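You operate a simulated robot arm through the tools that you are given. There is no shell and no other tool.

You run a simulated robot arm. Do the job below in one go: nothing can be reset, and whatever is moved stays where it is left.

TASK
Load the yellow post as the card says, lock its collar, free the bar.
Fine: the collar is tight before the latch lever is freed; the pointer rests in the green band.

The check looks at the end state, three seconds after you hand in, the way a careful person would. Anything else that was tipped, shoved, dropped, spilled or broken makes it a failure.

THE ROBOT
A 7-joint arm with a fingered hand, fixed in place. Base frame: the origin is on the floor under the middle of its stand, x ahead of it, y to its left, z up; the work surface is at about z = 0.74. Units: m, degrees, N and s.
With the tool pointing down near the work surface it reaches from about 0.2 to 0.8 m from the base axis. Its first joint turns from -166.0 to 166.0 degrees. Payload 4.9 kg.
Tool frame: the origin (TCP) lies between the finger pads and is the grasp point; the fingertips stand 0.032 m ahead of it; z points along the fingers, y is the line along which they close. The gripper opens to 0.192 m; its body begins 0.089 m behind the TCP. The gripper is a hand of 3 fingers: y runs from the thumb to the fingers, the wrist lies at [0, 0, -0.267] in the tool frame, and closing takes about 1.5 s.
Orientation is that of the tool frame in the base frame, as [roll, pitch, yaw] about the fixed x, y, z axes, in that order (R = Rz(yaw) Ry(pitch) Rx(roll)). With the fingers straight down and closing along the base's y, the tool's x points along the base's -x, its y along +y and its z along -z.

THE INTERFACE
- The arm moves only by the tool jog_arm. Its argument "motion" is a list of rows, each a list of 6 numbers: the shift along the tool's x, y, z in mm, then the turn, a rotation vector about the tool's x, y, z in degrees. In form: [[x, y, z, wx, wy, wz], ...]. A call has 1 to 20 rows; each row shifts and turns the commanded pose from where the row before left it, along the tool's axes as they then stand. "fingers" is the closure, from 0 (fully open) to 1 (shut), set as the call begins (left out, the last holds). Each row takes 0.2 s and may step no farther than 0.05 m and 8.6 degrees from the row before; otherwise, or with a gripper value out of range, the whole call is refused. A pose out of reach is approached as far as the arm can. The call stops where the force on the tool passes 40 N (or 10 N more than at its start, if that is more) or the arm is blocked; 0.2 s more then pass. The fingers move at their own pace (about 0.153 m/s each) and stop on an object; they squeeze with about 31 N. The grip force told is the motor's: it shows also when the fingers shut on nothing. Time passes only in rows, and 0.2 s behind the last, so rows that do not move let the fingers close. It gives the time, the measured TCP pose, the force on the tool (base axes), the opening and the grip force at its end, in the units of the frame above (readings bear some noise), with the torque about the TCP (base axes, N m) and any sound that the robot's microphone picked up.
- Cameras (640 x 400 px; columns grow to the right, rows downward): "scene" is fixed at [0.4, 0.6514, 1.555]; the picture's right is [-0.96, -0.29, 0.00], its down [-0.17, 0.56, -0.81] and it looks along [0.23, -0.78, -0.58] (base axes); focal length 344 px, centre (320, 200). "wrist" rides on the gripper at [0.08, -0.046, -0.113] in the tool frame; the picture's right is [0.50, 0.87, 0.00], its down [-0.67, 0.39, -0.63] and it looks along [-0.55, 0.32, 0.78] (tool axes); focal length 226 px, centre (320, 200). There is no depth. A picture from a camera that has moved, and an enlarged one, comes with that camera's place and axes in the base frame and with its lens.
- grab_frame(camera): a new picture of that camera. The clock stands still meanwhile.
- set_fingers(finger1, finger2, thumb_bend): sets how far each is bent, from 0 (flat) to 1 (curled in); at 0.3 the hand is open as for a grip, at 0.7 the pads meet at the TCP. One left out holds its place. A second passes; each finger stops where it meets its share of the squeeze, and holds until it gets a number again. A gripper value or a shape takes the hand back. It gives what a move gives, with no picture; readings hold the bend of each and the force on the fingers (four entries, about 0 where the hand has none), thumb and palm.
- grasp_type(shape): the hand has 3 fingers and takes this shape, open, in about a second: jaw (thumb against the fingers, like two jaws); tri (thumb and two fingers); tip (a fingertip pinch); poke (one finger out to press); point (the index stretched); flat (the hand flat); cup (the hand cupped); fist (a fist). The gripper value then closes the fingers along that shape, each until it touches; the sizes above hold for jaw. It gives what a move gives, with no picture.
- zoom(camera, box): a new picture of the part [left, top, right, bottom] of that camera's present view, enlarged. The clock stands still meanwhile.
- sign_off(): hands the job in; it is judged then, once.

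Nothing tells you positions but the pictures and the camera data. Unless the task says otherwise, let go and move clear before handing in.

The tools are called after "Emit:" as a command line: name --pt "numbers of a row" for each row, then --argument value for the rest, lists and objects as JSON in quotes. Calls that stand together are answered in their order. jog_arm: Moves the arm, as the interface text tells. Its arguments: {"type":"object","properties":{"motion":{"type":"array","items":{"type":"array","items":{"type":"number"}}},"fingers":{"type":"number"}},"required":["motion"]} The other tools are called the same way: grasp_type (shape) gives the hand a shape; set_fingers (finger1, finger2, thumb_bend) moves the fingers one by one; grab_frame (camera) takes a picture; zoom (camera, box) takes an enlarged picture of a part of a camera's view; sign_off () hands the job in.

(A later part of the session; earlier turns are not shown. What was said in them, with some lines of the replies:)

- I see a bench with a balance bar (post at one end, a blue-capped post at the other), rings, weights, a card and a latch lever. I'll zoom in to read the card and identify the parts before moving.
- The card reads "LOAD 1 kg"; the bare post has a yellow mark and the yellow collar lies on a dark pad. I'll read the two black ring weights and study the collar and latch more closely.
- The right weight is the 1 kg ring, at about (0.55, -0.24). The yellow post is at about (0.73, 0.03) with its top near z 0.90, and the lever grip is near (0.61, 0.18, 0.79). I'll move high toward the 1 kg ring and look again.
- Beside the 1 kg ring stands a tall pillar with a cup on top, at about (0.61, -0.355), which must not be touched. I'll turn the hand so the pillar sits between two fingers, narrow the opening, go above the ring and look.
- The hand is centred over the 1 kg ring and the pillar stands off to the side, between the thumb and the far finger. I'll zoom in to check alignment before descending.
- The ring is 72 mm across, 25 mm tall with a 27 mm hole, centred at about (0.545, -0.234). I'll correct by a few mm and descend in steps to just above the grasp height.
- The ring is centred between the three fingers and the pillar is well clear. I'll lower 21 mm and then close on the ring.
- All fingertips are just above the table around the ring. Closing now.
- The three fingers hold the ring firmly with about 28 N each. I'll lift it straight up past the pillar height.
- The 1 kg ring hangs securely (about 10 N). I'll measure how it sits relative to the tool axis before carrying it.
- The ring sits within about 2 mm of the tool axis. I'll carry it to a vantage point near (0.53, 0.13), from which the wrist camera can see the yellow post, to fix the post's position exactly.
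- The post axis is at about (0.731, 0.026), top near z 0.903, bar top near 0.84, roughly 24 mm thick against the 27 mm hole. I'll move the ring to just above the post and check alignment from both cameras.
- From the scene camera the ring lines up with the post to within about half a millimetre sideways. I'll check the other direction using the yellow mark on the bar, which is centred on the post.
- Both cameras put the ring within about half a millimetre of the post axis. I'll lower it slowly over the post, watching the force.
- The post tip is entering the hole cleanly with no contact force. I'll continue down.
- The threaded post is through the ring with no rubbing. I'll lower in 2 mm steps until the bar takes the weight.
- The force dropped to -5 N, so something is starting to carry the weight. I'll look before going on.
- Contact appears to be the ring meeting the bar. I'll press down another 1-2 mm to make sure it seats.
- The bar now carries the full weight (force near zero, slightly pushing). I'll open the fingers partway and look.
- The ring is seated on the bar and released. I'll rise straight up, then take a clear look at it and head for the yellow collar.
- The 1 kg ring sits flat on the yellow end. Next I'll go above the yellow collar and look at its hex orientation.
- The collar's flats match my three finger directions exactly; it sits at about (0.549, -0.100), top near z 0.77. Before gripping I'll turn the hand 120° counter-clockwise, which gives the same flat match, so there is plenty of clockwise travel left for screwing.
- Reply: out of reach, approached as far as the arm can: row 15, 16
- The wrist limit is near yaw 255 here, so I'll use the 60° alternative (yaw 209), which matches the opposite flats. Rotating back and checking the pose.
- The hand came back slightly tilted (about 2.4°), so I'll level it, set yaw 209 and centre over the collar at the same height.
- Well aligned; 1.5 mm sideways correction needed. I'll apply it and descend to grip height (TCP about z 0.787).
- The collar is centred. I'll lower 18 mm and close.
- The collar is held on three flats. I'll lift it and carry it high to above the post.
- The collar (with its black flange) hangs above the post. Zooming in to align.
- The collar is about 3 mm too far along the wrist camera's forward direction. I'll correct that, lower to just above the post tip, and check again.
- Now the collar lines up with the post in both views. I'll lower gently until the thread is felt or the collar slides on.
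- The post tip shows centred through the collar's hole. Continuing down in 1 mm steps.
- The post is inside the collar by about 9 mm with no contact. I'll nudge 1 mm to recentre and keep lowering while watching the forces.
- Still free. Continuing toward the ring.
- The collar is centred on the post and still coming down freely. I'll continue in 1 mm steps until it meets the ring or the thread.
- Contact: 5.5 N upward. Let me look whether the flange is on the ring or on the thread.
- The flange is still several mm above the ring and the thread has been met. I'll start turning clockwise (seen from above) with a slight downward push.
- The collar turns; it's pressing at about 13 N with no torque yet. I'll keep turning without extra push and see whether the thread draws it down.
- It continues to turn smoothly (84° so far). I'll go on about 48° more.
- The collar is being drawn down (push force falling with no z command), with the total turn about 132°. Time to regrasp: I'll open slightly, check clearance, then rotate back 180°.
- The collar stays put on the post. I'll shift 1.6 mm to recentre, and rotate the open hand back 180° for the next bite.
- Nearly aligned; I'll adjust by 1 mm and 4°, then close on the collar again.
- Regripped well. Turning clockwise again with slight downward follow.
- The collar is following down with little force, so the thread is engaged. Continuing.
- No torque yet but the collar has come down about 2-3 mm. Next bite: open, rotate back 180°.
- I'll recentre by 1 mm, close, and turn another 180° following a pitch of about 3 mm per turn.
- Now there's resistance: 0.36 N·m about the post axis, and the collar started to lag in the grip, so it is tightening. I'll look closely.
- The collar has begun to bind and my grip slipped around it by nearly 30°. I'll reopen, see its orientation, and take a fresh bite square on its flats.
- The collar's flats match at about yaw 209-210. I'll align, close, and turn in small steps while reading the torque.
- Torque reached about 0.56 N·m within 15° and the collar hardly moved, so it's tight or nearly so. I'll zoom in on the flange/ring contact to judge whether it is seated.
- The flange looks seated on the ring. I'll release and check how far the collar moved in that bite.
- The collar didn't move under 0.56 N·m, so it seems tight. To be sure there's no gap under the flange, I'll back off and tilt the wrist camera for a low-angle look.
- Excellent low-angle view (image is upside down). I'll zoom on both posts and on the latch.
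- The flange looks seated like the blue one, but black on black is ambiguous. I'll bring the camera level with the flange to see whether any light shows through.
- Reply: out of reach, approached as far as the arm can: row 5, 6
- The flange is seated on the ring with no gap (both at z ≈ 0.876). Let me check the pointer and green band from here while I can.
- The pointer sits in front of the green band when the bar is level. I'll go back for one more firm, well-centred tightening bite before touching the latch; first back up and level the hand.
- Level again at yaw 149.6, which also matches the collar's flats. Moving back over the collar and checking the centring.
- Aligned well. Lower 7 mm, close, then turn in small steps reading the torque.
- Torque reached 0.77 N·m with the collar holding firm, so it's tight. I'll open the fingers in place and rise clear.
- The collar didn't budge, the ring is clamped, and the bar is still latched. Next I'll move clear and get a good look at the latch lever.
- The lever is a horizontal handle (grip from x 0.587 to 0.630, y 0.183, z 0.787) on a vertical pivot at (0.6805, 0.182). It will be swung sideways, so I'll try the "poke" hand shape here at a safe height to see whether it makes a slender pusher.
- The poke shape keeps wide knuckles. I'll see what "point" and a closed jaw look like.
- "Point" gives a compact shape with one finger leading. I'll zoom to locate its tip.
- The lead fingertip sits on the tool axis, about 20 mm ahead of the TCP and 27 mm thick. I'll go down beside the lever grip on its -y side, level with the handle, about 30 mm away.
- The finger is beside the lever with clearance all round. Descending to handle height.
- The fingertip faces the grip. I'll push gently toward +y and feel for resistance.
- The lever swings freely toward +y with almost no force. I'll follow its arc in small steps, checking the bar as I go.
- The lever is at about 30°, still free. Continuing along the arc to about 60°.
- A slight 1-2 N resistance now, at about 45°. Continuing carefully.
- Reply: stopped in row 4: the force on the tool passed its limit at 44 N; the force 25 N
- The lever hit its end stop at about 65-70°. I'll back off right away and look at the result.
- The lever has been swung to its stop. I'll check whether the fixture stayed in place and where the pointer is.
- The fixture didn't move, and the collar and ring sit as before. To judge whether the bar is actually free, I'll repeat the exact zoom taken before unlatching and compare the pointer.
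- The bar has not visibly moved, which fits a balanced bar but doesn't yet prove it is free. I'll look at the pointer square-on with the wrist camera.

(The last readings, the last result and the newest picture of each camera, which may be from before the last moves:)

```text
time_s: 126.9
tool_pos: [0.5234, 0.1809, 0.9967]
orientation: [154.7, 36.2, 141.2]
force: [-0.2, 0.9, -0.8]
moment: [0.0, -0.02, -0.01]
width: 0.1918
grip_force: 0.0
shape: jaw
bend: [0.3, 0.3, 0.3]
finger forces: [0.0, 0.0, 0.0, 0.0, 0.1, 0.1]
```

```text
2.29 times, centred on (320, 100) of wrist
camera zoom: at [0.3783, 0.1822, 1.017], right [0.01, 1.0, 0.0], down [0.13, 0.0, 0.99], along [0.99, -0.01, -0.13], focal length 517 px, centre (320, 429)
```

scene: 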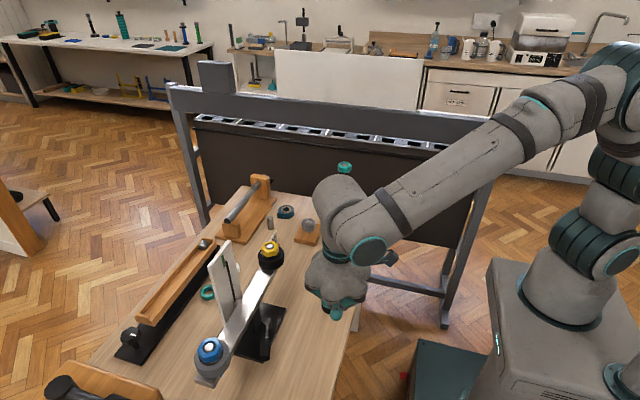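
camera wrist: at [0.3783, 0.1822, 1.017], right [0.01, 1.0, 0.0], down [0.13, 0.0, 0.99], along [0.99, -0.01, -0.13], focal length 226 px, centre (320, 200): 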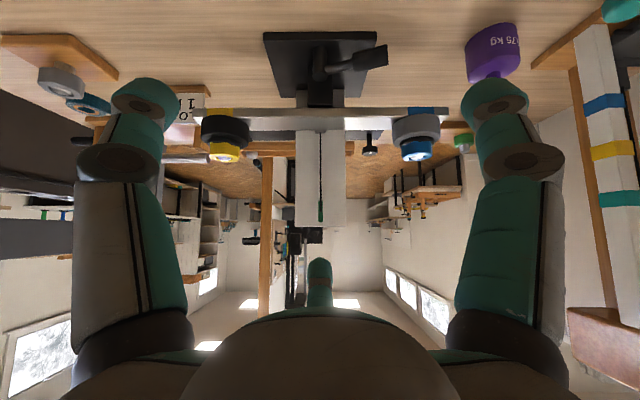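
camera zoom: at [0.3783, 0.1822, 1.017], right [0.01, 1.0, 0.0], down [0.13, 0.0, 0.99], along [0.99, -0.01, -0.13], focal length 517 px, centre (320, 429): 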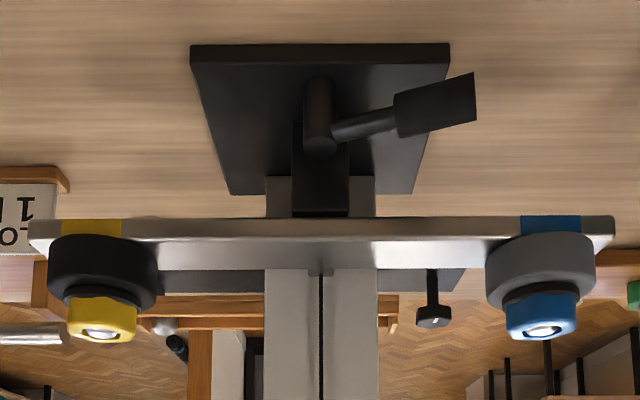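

Square-on, the pointer stands dead centre in the green band, and the yellow and blue ends sit at equal heights. To confirm the bar is really free, I'll make a very gentle 1-2 mm touch on the yellow post top, watching the pointer. First I'll level the hand and close the fingers.

Emit:
jog_arm --pt "0 0 0 3.6 6.235 0" --pt "0 0 0 3.6 6.235 0" --pt "0 0 0 3.6 6.235 0" --pt "0 0 0 3.6 6.235 0" --pt "0 0 0 3.6 6.235 0" --pt "0 0 0 3.6 6.235 0" --pt "0 0 -20 0 0 0" --pt "0 0 -20 0 0 0" --pt "0 0 0 0 0 0" --fingers 1

Emit:
jog_arm --pt "-19.6 -33.4 0 0 0 0" --pt "-19.6 -33.4 0 0 0 0" --pt "-19.6 -33.4 0 0 0 0" --pt "-19.6 -33.4 0 0 0 0" --pt "-35.7 20.9 0 0 0 0" --pt "-35.7 20.9 0 0 0 0" --pt "-35.7 20.9 0 0 0 0" --pt "-35.7 20.9 0 0 0 0" --pt "-35.7 20.9 0 0 0 0" --pt "0 0 0 0 0 0"

Emit:
grab_frame --camera "wrist"

Emit:
zoom --camera "scene" --box '[200, 160, 340, 290]'

```text
time_s: 128.9
tool_pos: [0.5217, 0.1808, 1.0371]
orientation: [179.9, -0.1, 149.7]
force: [0.0, -0.7, -0.3]
moment: [-0.01, 0.02, 0.01]
width: 0.0
grip_force: 31.0
shape: jaw
bend: [0.7, 0.7, 0.7]
finger forces: [0.0, 0.0, 0.0, 0.0, 0.1, 0.0]
```

```text
time_s: 131.1
tool_pos: [0.7282, 0.0243, 1.0366]
orientation: [179.9, 0.0, 149.7]
force: [0.1, -0.2, -1.1]
moment: [-0.01, 0.0, -0.02]
width: 0.0
grip_force: 31.3
shape: jaw
bend: [0.7, 0.7, 0.7]
finger forces: [0.0, 0.0, 0.0, 0.0, 0.1, 0.1]
```

```text
taken
camera wrist: at [0.6372, 0.0265, 1.1507], right [0.01, 1.0, 0.0], down [0.78, -0.01, 0.63], along [0.63, 0.0, -0.78], focal length 226 px, centre (320, 200)
```

wrist: 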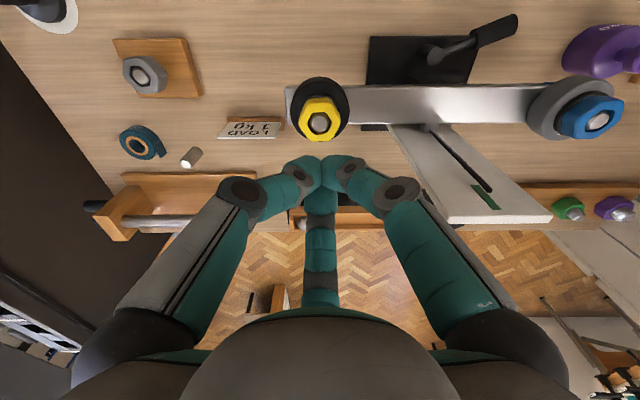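

```text
3.08 times, centred on (270, 225) of scene
camera zoom: at [0.4, 0.6514, 1.555], right [-0.96, -0.29, 0.0], down [-0.17, 0.56, -0.81], along [0.23, -0.78, -0.58], focal length 1058 px, centre (474, 123)
```

zoom: 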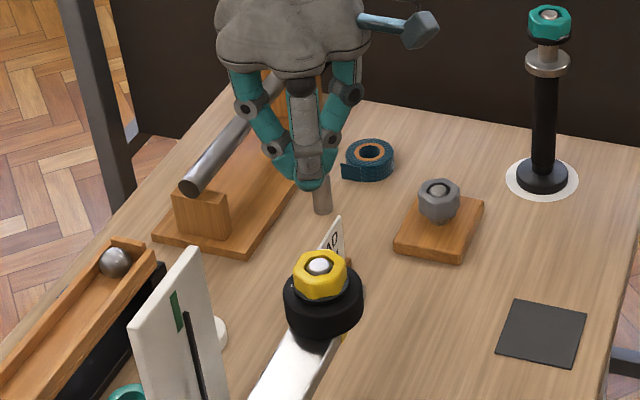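

Fingertips are closed above the post. I'll lower to about 10 mm above it and take reference pictures of the pointer.

Emit:
jog_arm --pt "0 0 30 0 0 0" --pt "0 0 30 0 0 0" --pt "0 0 15 0 0 0" --pt "0 0 10 0 0 0" --pt "0 0 0 0 0 0"

Emit:
zoom --camera "scene" --box '[225, 250, 245, 270]'

Emit:
zoom --camera "scene" --box '[247, 225, 297, 275]'

```text
time_s: 132.3
tool_pos: [0.7288, 0.0258, 0.9508]
orientation: [179.8, 0.0, 149.6]
force: [-0.6, -0.5, -0.2]
moment: [-0.01, -0.01, 0.02]
width: 0.0
grip_force: 30.3
shape: jaw
bend: [0.7, 0.7, 0.7]
finger forces: [0.0, 0.0, 0.1, 0.0, 0.0, 0.1]
```

```text
16.00 times, centred on (235, 260) of scene
camera zoom: at [0.4, 0.6514, 1.555], right [-0.96, -0.29, 0.0], down [-0.17, 0.56, -0.81], along [0.23, -0.78, -0.58], focal length 5499 px, centre (1680, -760)
```

zoom: 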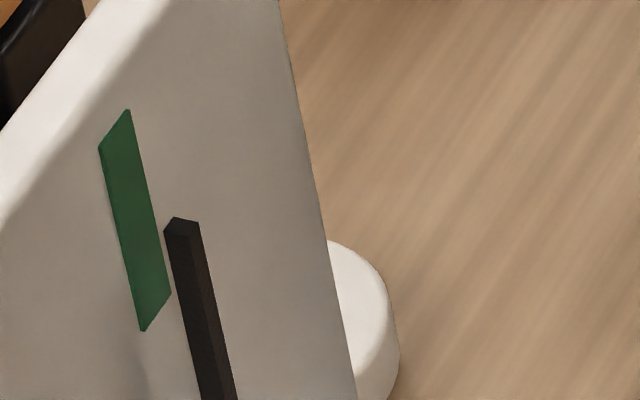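

```text
8.00 times, centred on (272, 250) of scene
camera zoom: at [0.4, 0.6514, 1.555], right [-0.96, -0.29, 0.0], down [-0.17, 0.56, -0.81], along [0.23, -0.78, -0.58], focal length 2750 px, centre (704, -200)
```

zoom: 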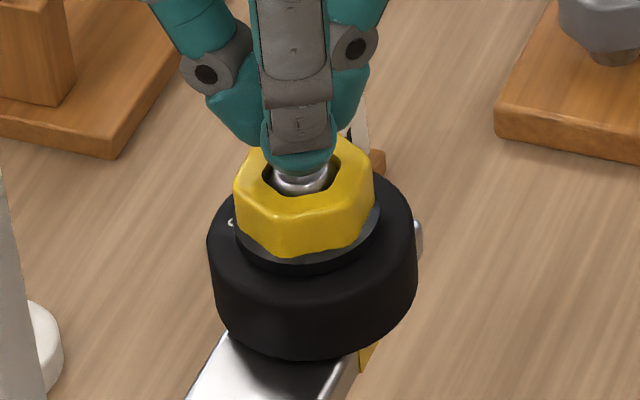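

Reference taken: pointer tip at (181, 222) in that view. Lowering very slowly.

Emit:
jog_arm --pt "0 0 2 0 0 0" --pt "0 0 2 0 0 0" --pt "0 0 1 0 0 0" --pt "0 0 1 0 0 0" --pt "0 0 1 0 0 0" --pt "0 0 0 0 0 0"

Emit:
jog_arm --pt "0 0 0.7 0 0 0" --pt "0 0 0.7 0 0 0" --pt "0 0 0.6 0 0 0" --pt "0 0 0 0 0 0"

Emit:
zoom --camera "scene" --box '[225, 250, 245, 270]'

Emit:
zoom --camera "scene" --box '[247, 225, 297, 275]'

```text
time_s: 133.7
tool_pos: [0.7295, 0.0266, 0.9442]
orientation: [179.9, -0.1, 149.6]
force: [-0.1, 0.0, -0.2]
moment: [-0.03, -0.01, -0.01]
width: 0.0
grip_force: 31.4
shape: jaw
bend: [0.7, 0.7, 0.7]
finger forces: [0.0, 0.1, 0.0, 0.0, 0.0, 0.1]
```

```text
time_s: 134.7
tool_pos: [0.7299, 0.0272, 0.9426]
orientation: [-180.0, -0.1, 149.7]
force: [0.2, -0.4, -0.2]
moment: [0.01, -0.01, -0.01]
width: 0.0
grip_force: 30.9
shape: jaw
bend: [0.7, 0.7, 0.7]
finger forces: [0.0, 0.0, 0.0, 0.1, 0.0, 0.0]
```

```text
16.00 times, centred on (235, 260) of scene
camera zoom: at [0.4, 0.6514, 1.555], right [-0.96, -0.29, 0.0], down [-0.17, 0.56, -0.81], along [0.23, -0.78, -0.58], focal length 5499 px, centre (1680, -760)
```

zoom: 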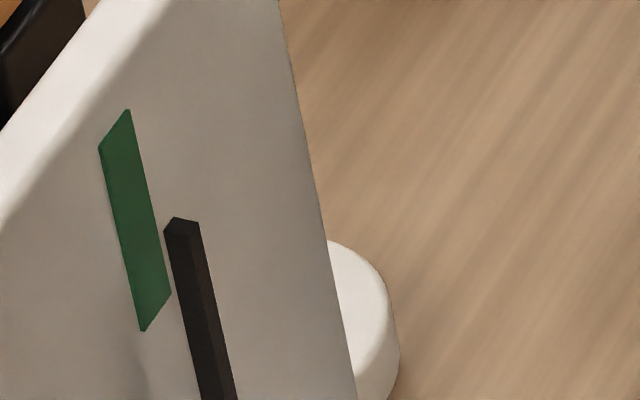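

```text
8.00 times, centred on (272, 250) of scene
camera zoom: at [0.4, 0.6514, 1.555], right [-0.96, -0.29, 0.0], down [-0.17, 0.56, -0.81], along [0.23, -0.78, -0.58], focal length 2750 px, centre (704, -200)
```

zoom: 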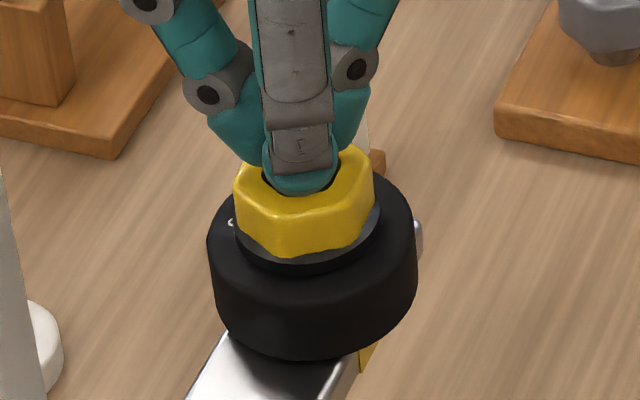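

Emit:
jog_arm --pt "0 0 0.5 0 0 0" --pt "0 0 0.5 0 0 0" --pt "0 0 0.5 0 0 0" --pt "0 0 0.5 0 0 0" --pt "0 0 0 0 0 0"

Emit:
zoom --camera "scene" --box '[225, 250, 245, 270]'

```text
time_s: 135.9
tool_pos: [0.7291, 0.0263, 0.9401]
orientation: [179.9, -0.1, 149.6]
force: [-0.1, -0.3, -0.1]
moment: [-0.01, 0.01, 0.01]
width: 0.0
grip_force: 31.4
shape: jaw
bend: [0.7, 0.7, 0.7]
finger forces: [0.1, 0.1, 0.1, 0.0, 0.0, 0.0]
```

```text
16.00 times, centred on (235, 260) of scene
camera zoom: at [0.4, 0.6514, 1.555], right [-0.96, -0.29, 0.0], down [-0.17, 0.56, -0.81], along [0.23, -0.78, -0.58], focal length 5499 px, centre (1680, -760)
```

zoom: 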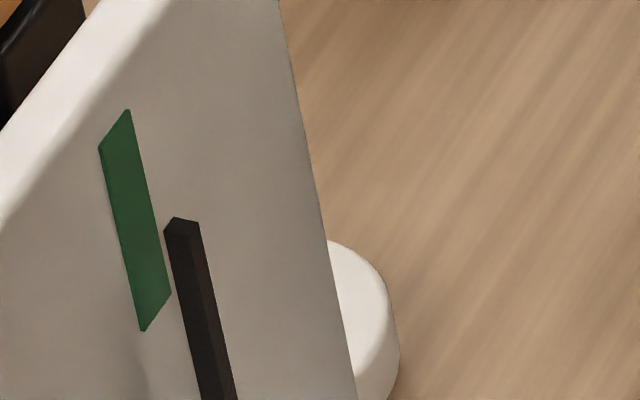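

Emit:
jog_arm --pt "0 0 0.5 0 0 0" --pt "0 0 0.5 0 0 0" --pt "0 0 0.5 0 0 0" --pt "0 0 0 0 0 0"

Emit:
zoom --camera "scene" --box '[225, 250, 245, 270]'

Emit:
zoom --camera "scene" --box '[247, 225, 297, 275]'

```text
time_s: 136.9
tool_pos: [0.7297, 0.0254, 0.9387]
orientation: [179.8, -0.1, 149.6]
force: [0.2, -0.4, -0.2]
moment: [-0.01, 0.01, -0.03]
width: 0.0
grip_force: 30.9
shape: jaw
bend: [0.7, 0.7, 0.7]
finger forces: [0.1, 0.0, 0.0, 0.0, 0.1, 0.0]
```

```text
16.00 times, centred on (235, 260) of scene
camera zoom: at [0.4, 0.6514, 1.555], right [-0.96, -0.29, 0.0], down [-0.17, 0.56, -0.81], along [0.23, -0.78, -0.58], focal length 5499 px, centre (1680, -760)
```

zoom: 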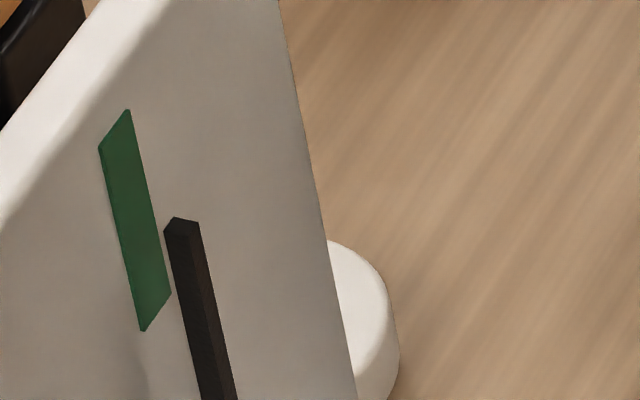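

```text
8.00 times, centred on (272, 250) of scene
camera zoom: at [0.4, 0.6514, 1.555], right [-0.96, -0.29, 0.0], down [-0.17, 0.56, -0.81], along [0.23, -0.78, -0.58], focal length 2750 px, centre (704, -200)
```

zoom: 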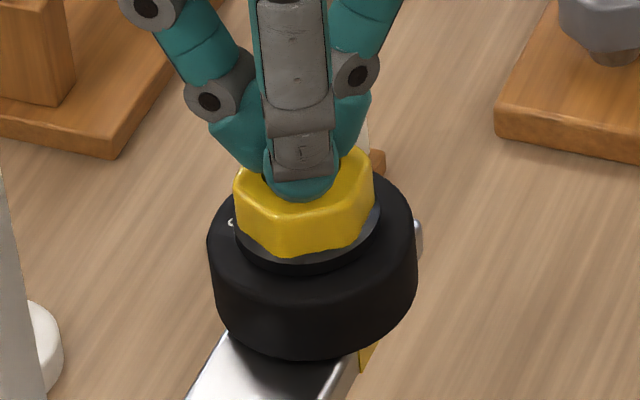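

Emit:
jog_arm --pt "0 0 0.5 0 0 0" --pt "0 0 0.5 0 0 0" --pt "0 0 0.5 0 0 0" --pt "0 0 0 0 0 0"

Emit:
zoom --camera "scene" --box '[225, 250, 245, 270]'

```text
time_s: 137.9
tool_pos: [0.7297, 0.0261, 0.9378]
orientation: [179.8, -0.1, 149.6]
force: [0.2, -0.2, 0.6]
moment: [0.04, -0.02, -0.02]
width: 0.0001
grip_force: 31.2
shape: jaw
bend: [0.7, 0.7, 0.7]
finger forces: [0.1, 0.0, 0.0, 0.0, 0.1, 0.0]
```

```text
16.00 times, centred on (235, 260) of scene
camera zoom: at [0.4, 0.6514, 1.555], right [-0.96, -0.29, 0.0], down [-0.17, 0.56, -0.81], along [0.23, -0.78, -0.58], focal length 5499 px, centre (1680, -760)
```

zoom: 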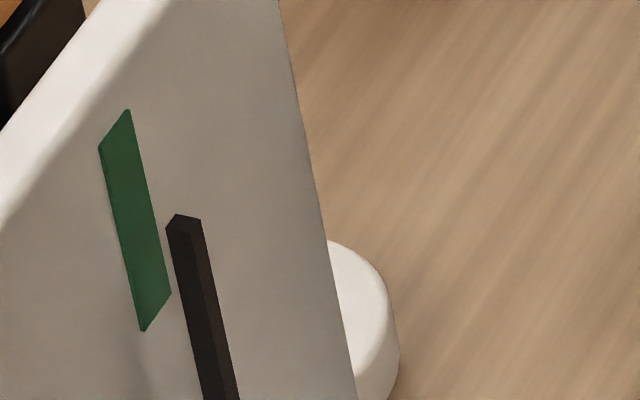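

The pointer moved slightly (tip from (173, 217) to (176, 214)) with barely 0.6 N, so the bar is free. I'll lift off slowly and confirm it settles back.

Emit:
jog_arm --pt "0 0 -0.5 0 0 0" --pt "0 0 -0.5 0 0 0" --pt "0 0 -1 0 0 0" --pt "0 0 -2 0 0 0" --pt "0 0 -4 0 0 0" --pt "0 0 -8 0 0 0" --pt "0 0 -20 0 0 0" --pt "0 0 -35 0 0 0" --pt "0 0 -35 0 0 0" --pt "0 0 0 0 0 0"

Emit:
zoom --camera "scene" --box '[225, 250, 245, 270]'

```text
time_s: 140.1
tool_pos: [0.7294, 0.0238, 1.0432]
orientation: [179.9, -0.1, 149.7]
force: [0.2, 0.1, -0.1]
moment: [0.0, 0.03, 0.01]
width: 0.0
grip_force: 30.2
shape: jaw
bend: [0.7, 0.7, 0.7]
finger forces: [0.0, 0.1, 0.0, 0.0, 0.1, 0.0]
```

```text
16.00 times, centred on (235, 260) of scene
camera zoom: at [0.4, 0.6514, 1.555], right [-0.96, -0.29, 0.0], down [-0.17, 0.56, -0.81], along [0.23, -0.78, -0.58], focal length 5499 px, centre (1680, -760)
```

zoom: 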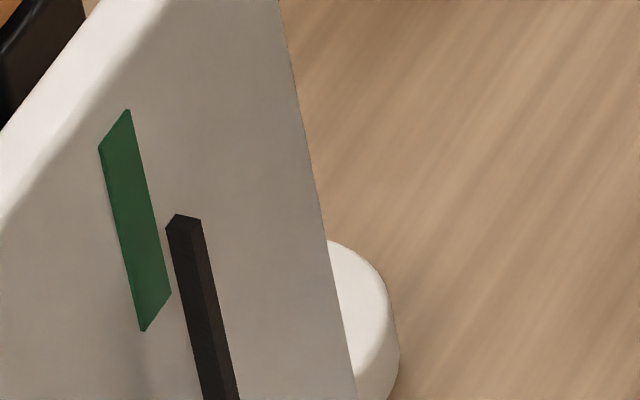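

The tip shifted only about half a millimetre and stays, well inside the band. I'll withdraw to a clear pose, open the hand, and recheck everything.

Emit:
jog_arm --pt "0 0 -30 0 0 0" --pt "0 0 -30 0 0 0" --pt "31 -18.2 0 0 0 0" --pt "31 -18.2 0 0 0 0" --pt "31 -18.2 0 0 0 0" --pt "31 -18.2 0 0 0 0" --pt "31 -18.2 0 0 0 0" --pt "0 0 0 0 0 0" --pt "0 0 0 0 0 0" --pt "0 0 0 0 0 0" --pt "0 0 0 0 0 0" --fingers 0.3

Emit:
grab_frame --camera "scene"

Emit:
zoom --camera "scene" --box '[225, 250, 245, 270]'

Emit:
grab_frame --camera "wrist"

```text
time_s: 142.5
tool_pos: [0.5516, 0.0268, 1.105]
orientation: [179.9, -0.1, 149.6]
force: [0.0, 0.8, 1.3]
moment: [0.02, 0.0, 0.0]
width: 0.1347
grip_force: 0.0
shape: jaw
bend: [0.29, 0.29, 0.65]
finger forces: [0.1, 0.0, 0.1, 0.0, 0.0, 0.0]
```

```text
taken
```

scene: 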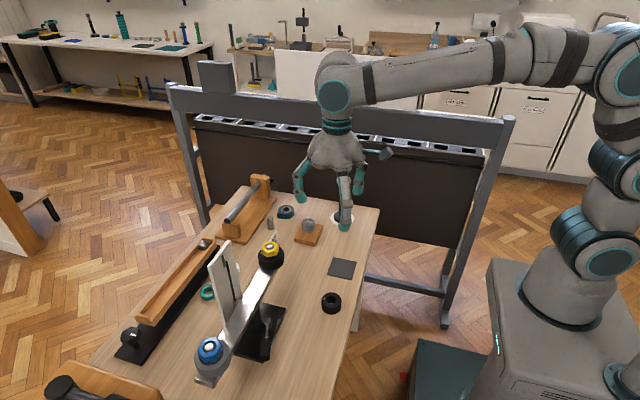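

```text
16.00 times, centred on (235, 260) of scene
camera zoom: at [0.4, 0.6514, 1.555], right [-0.96, -0.29, 0.0], down [-0.17, 0.56, -0.81], along [0.23, -0.78, -0.58], focal length 5499 px, centre (1680, -760)
```

zoom: 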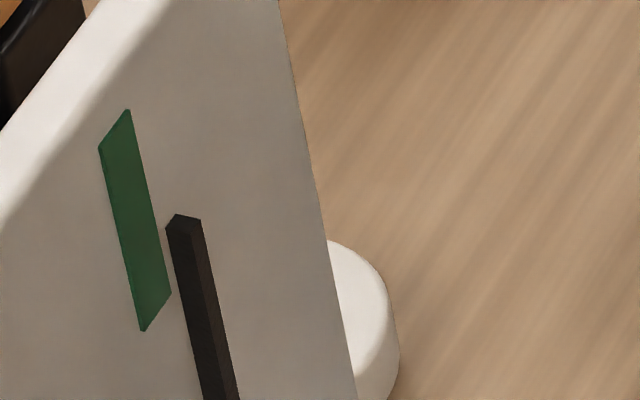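

```text
taken
camera wrist: at [0.4587, 0.0269, 1.2173], right [0.01, 1.0, 0.0], down [0.78, -0.01, 0.63], along [0.63, 0.0, -0.78], focal length 226 px, centre (320, 200)
```

wrist: 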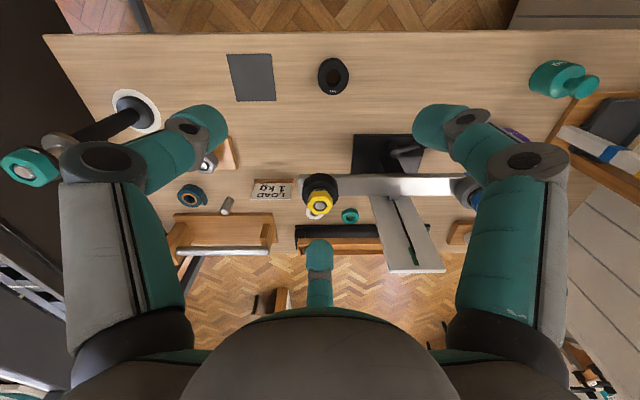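

The bar is free and steady. The pointer rests well inside the green band, the 1 kg ring is on the yellow post under a tight collar, and the lever is swung clear. Nothing else has been disturbed and the hand is away, so I'm handing in.

Emit:
sign_off

```text
The job is handed in.
```

The job is handed in. The yellow post carries 1 kg as the card says, its collar was tightened before the latch was freed, and the pointer rests in the green band.

- **Load:** The 1 kg ring sits flat on the bar at the yellow post. The 0.5 kg ring was left alone.
- **Collar:** I screwed the yellow collar down until its flange met the ring. It then held without turning at about 0.77 N·m.
- **Latch:** I swung the lever about 65–70° to its stop. The stop was hard: force passed the limit at 44 N and the arm halted. The fixture did not move.
- **Bar:** To check that the bar was free, I touched the yellow post with about 0.6 N, and the pointer moved. It stayed about half a millimetre from where it had been, near the middle of the band, instead of returning.

In the last pictures nothing else looked moved or tipped, including the tall pillar beside where the ring stood. The hand is open and clear of the bench.
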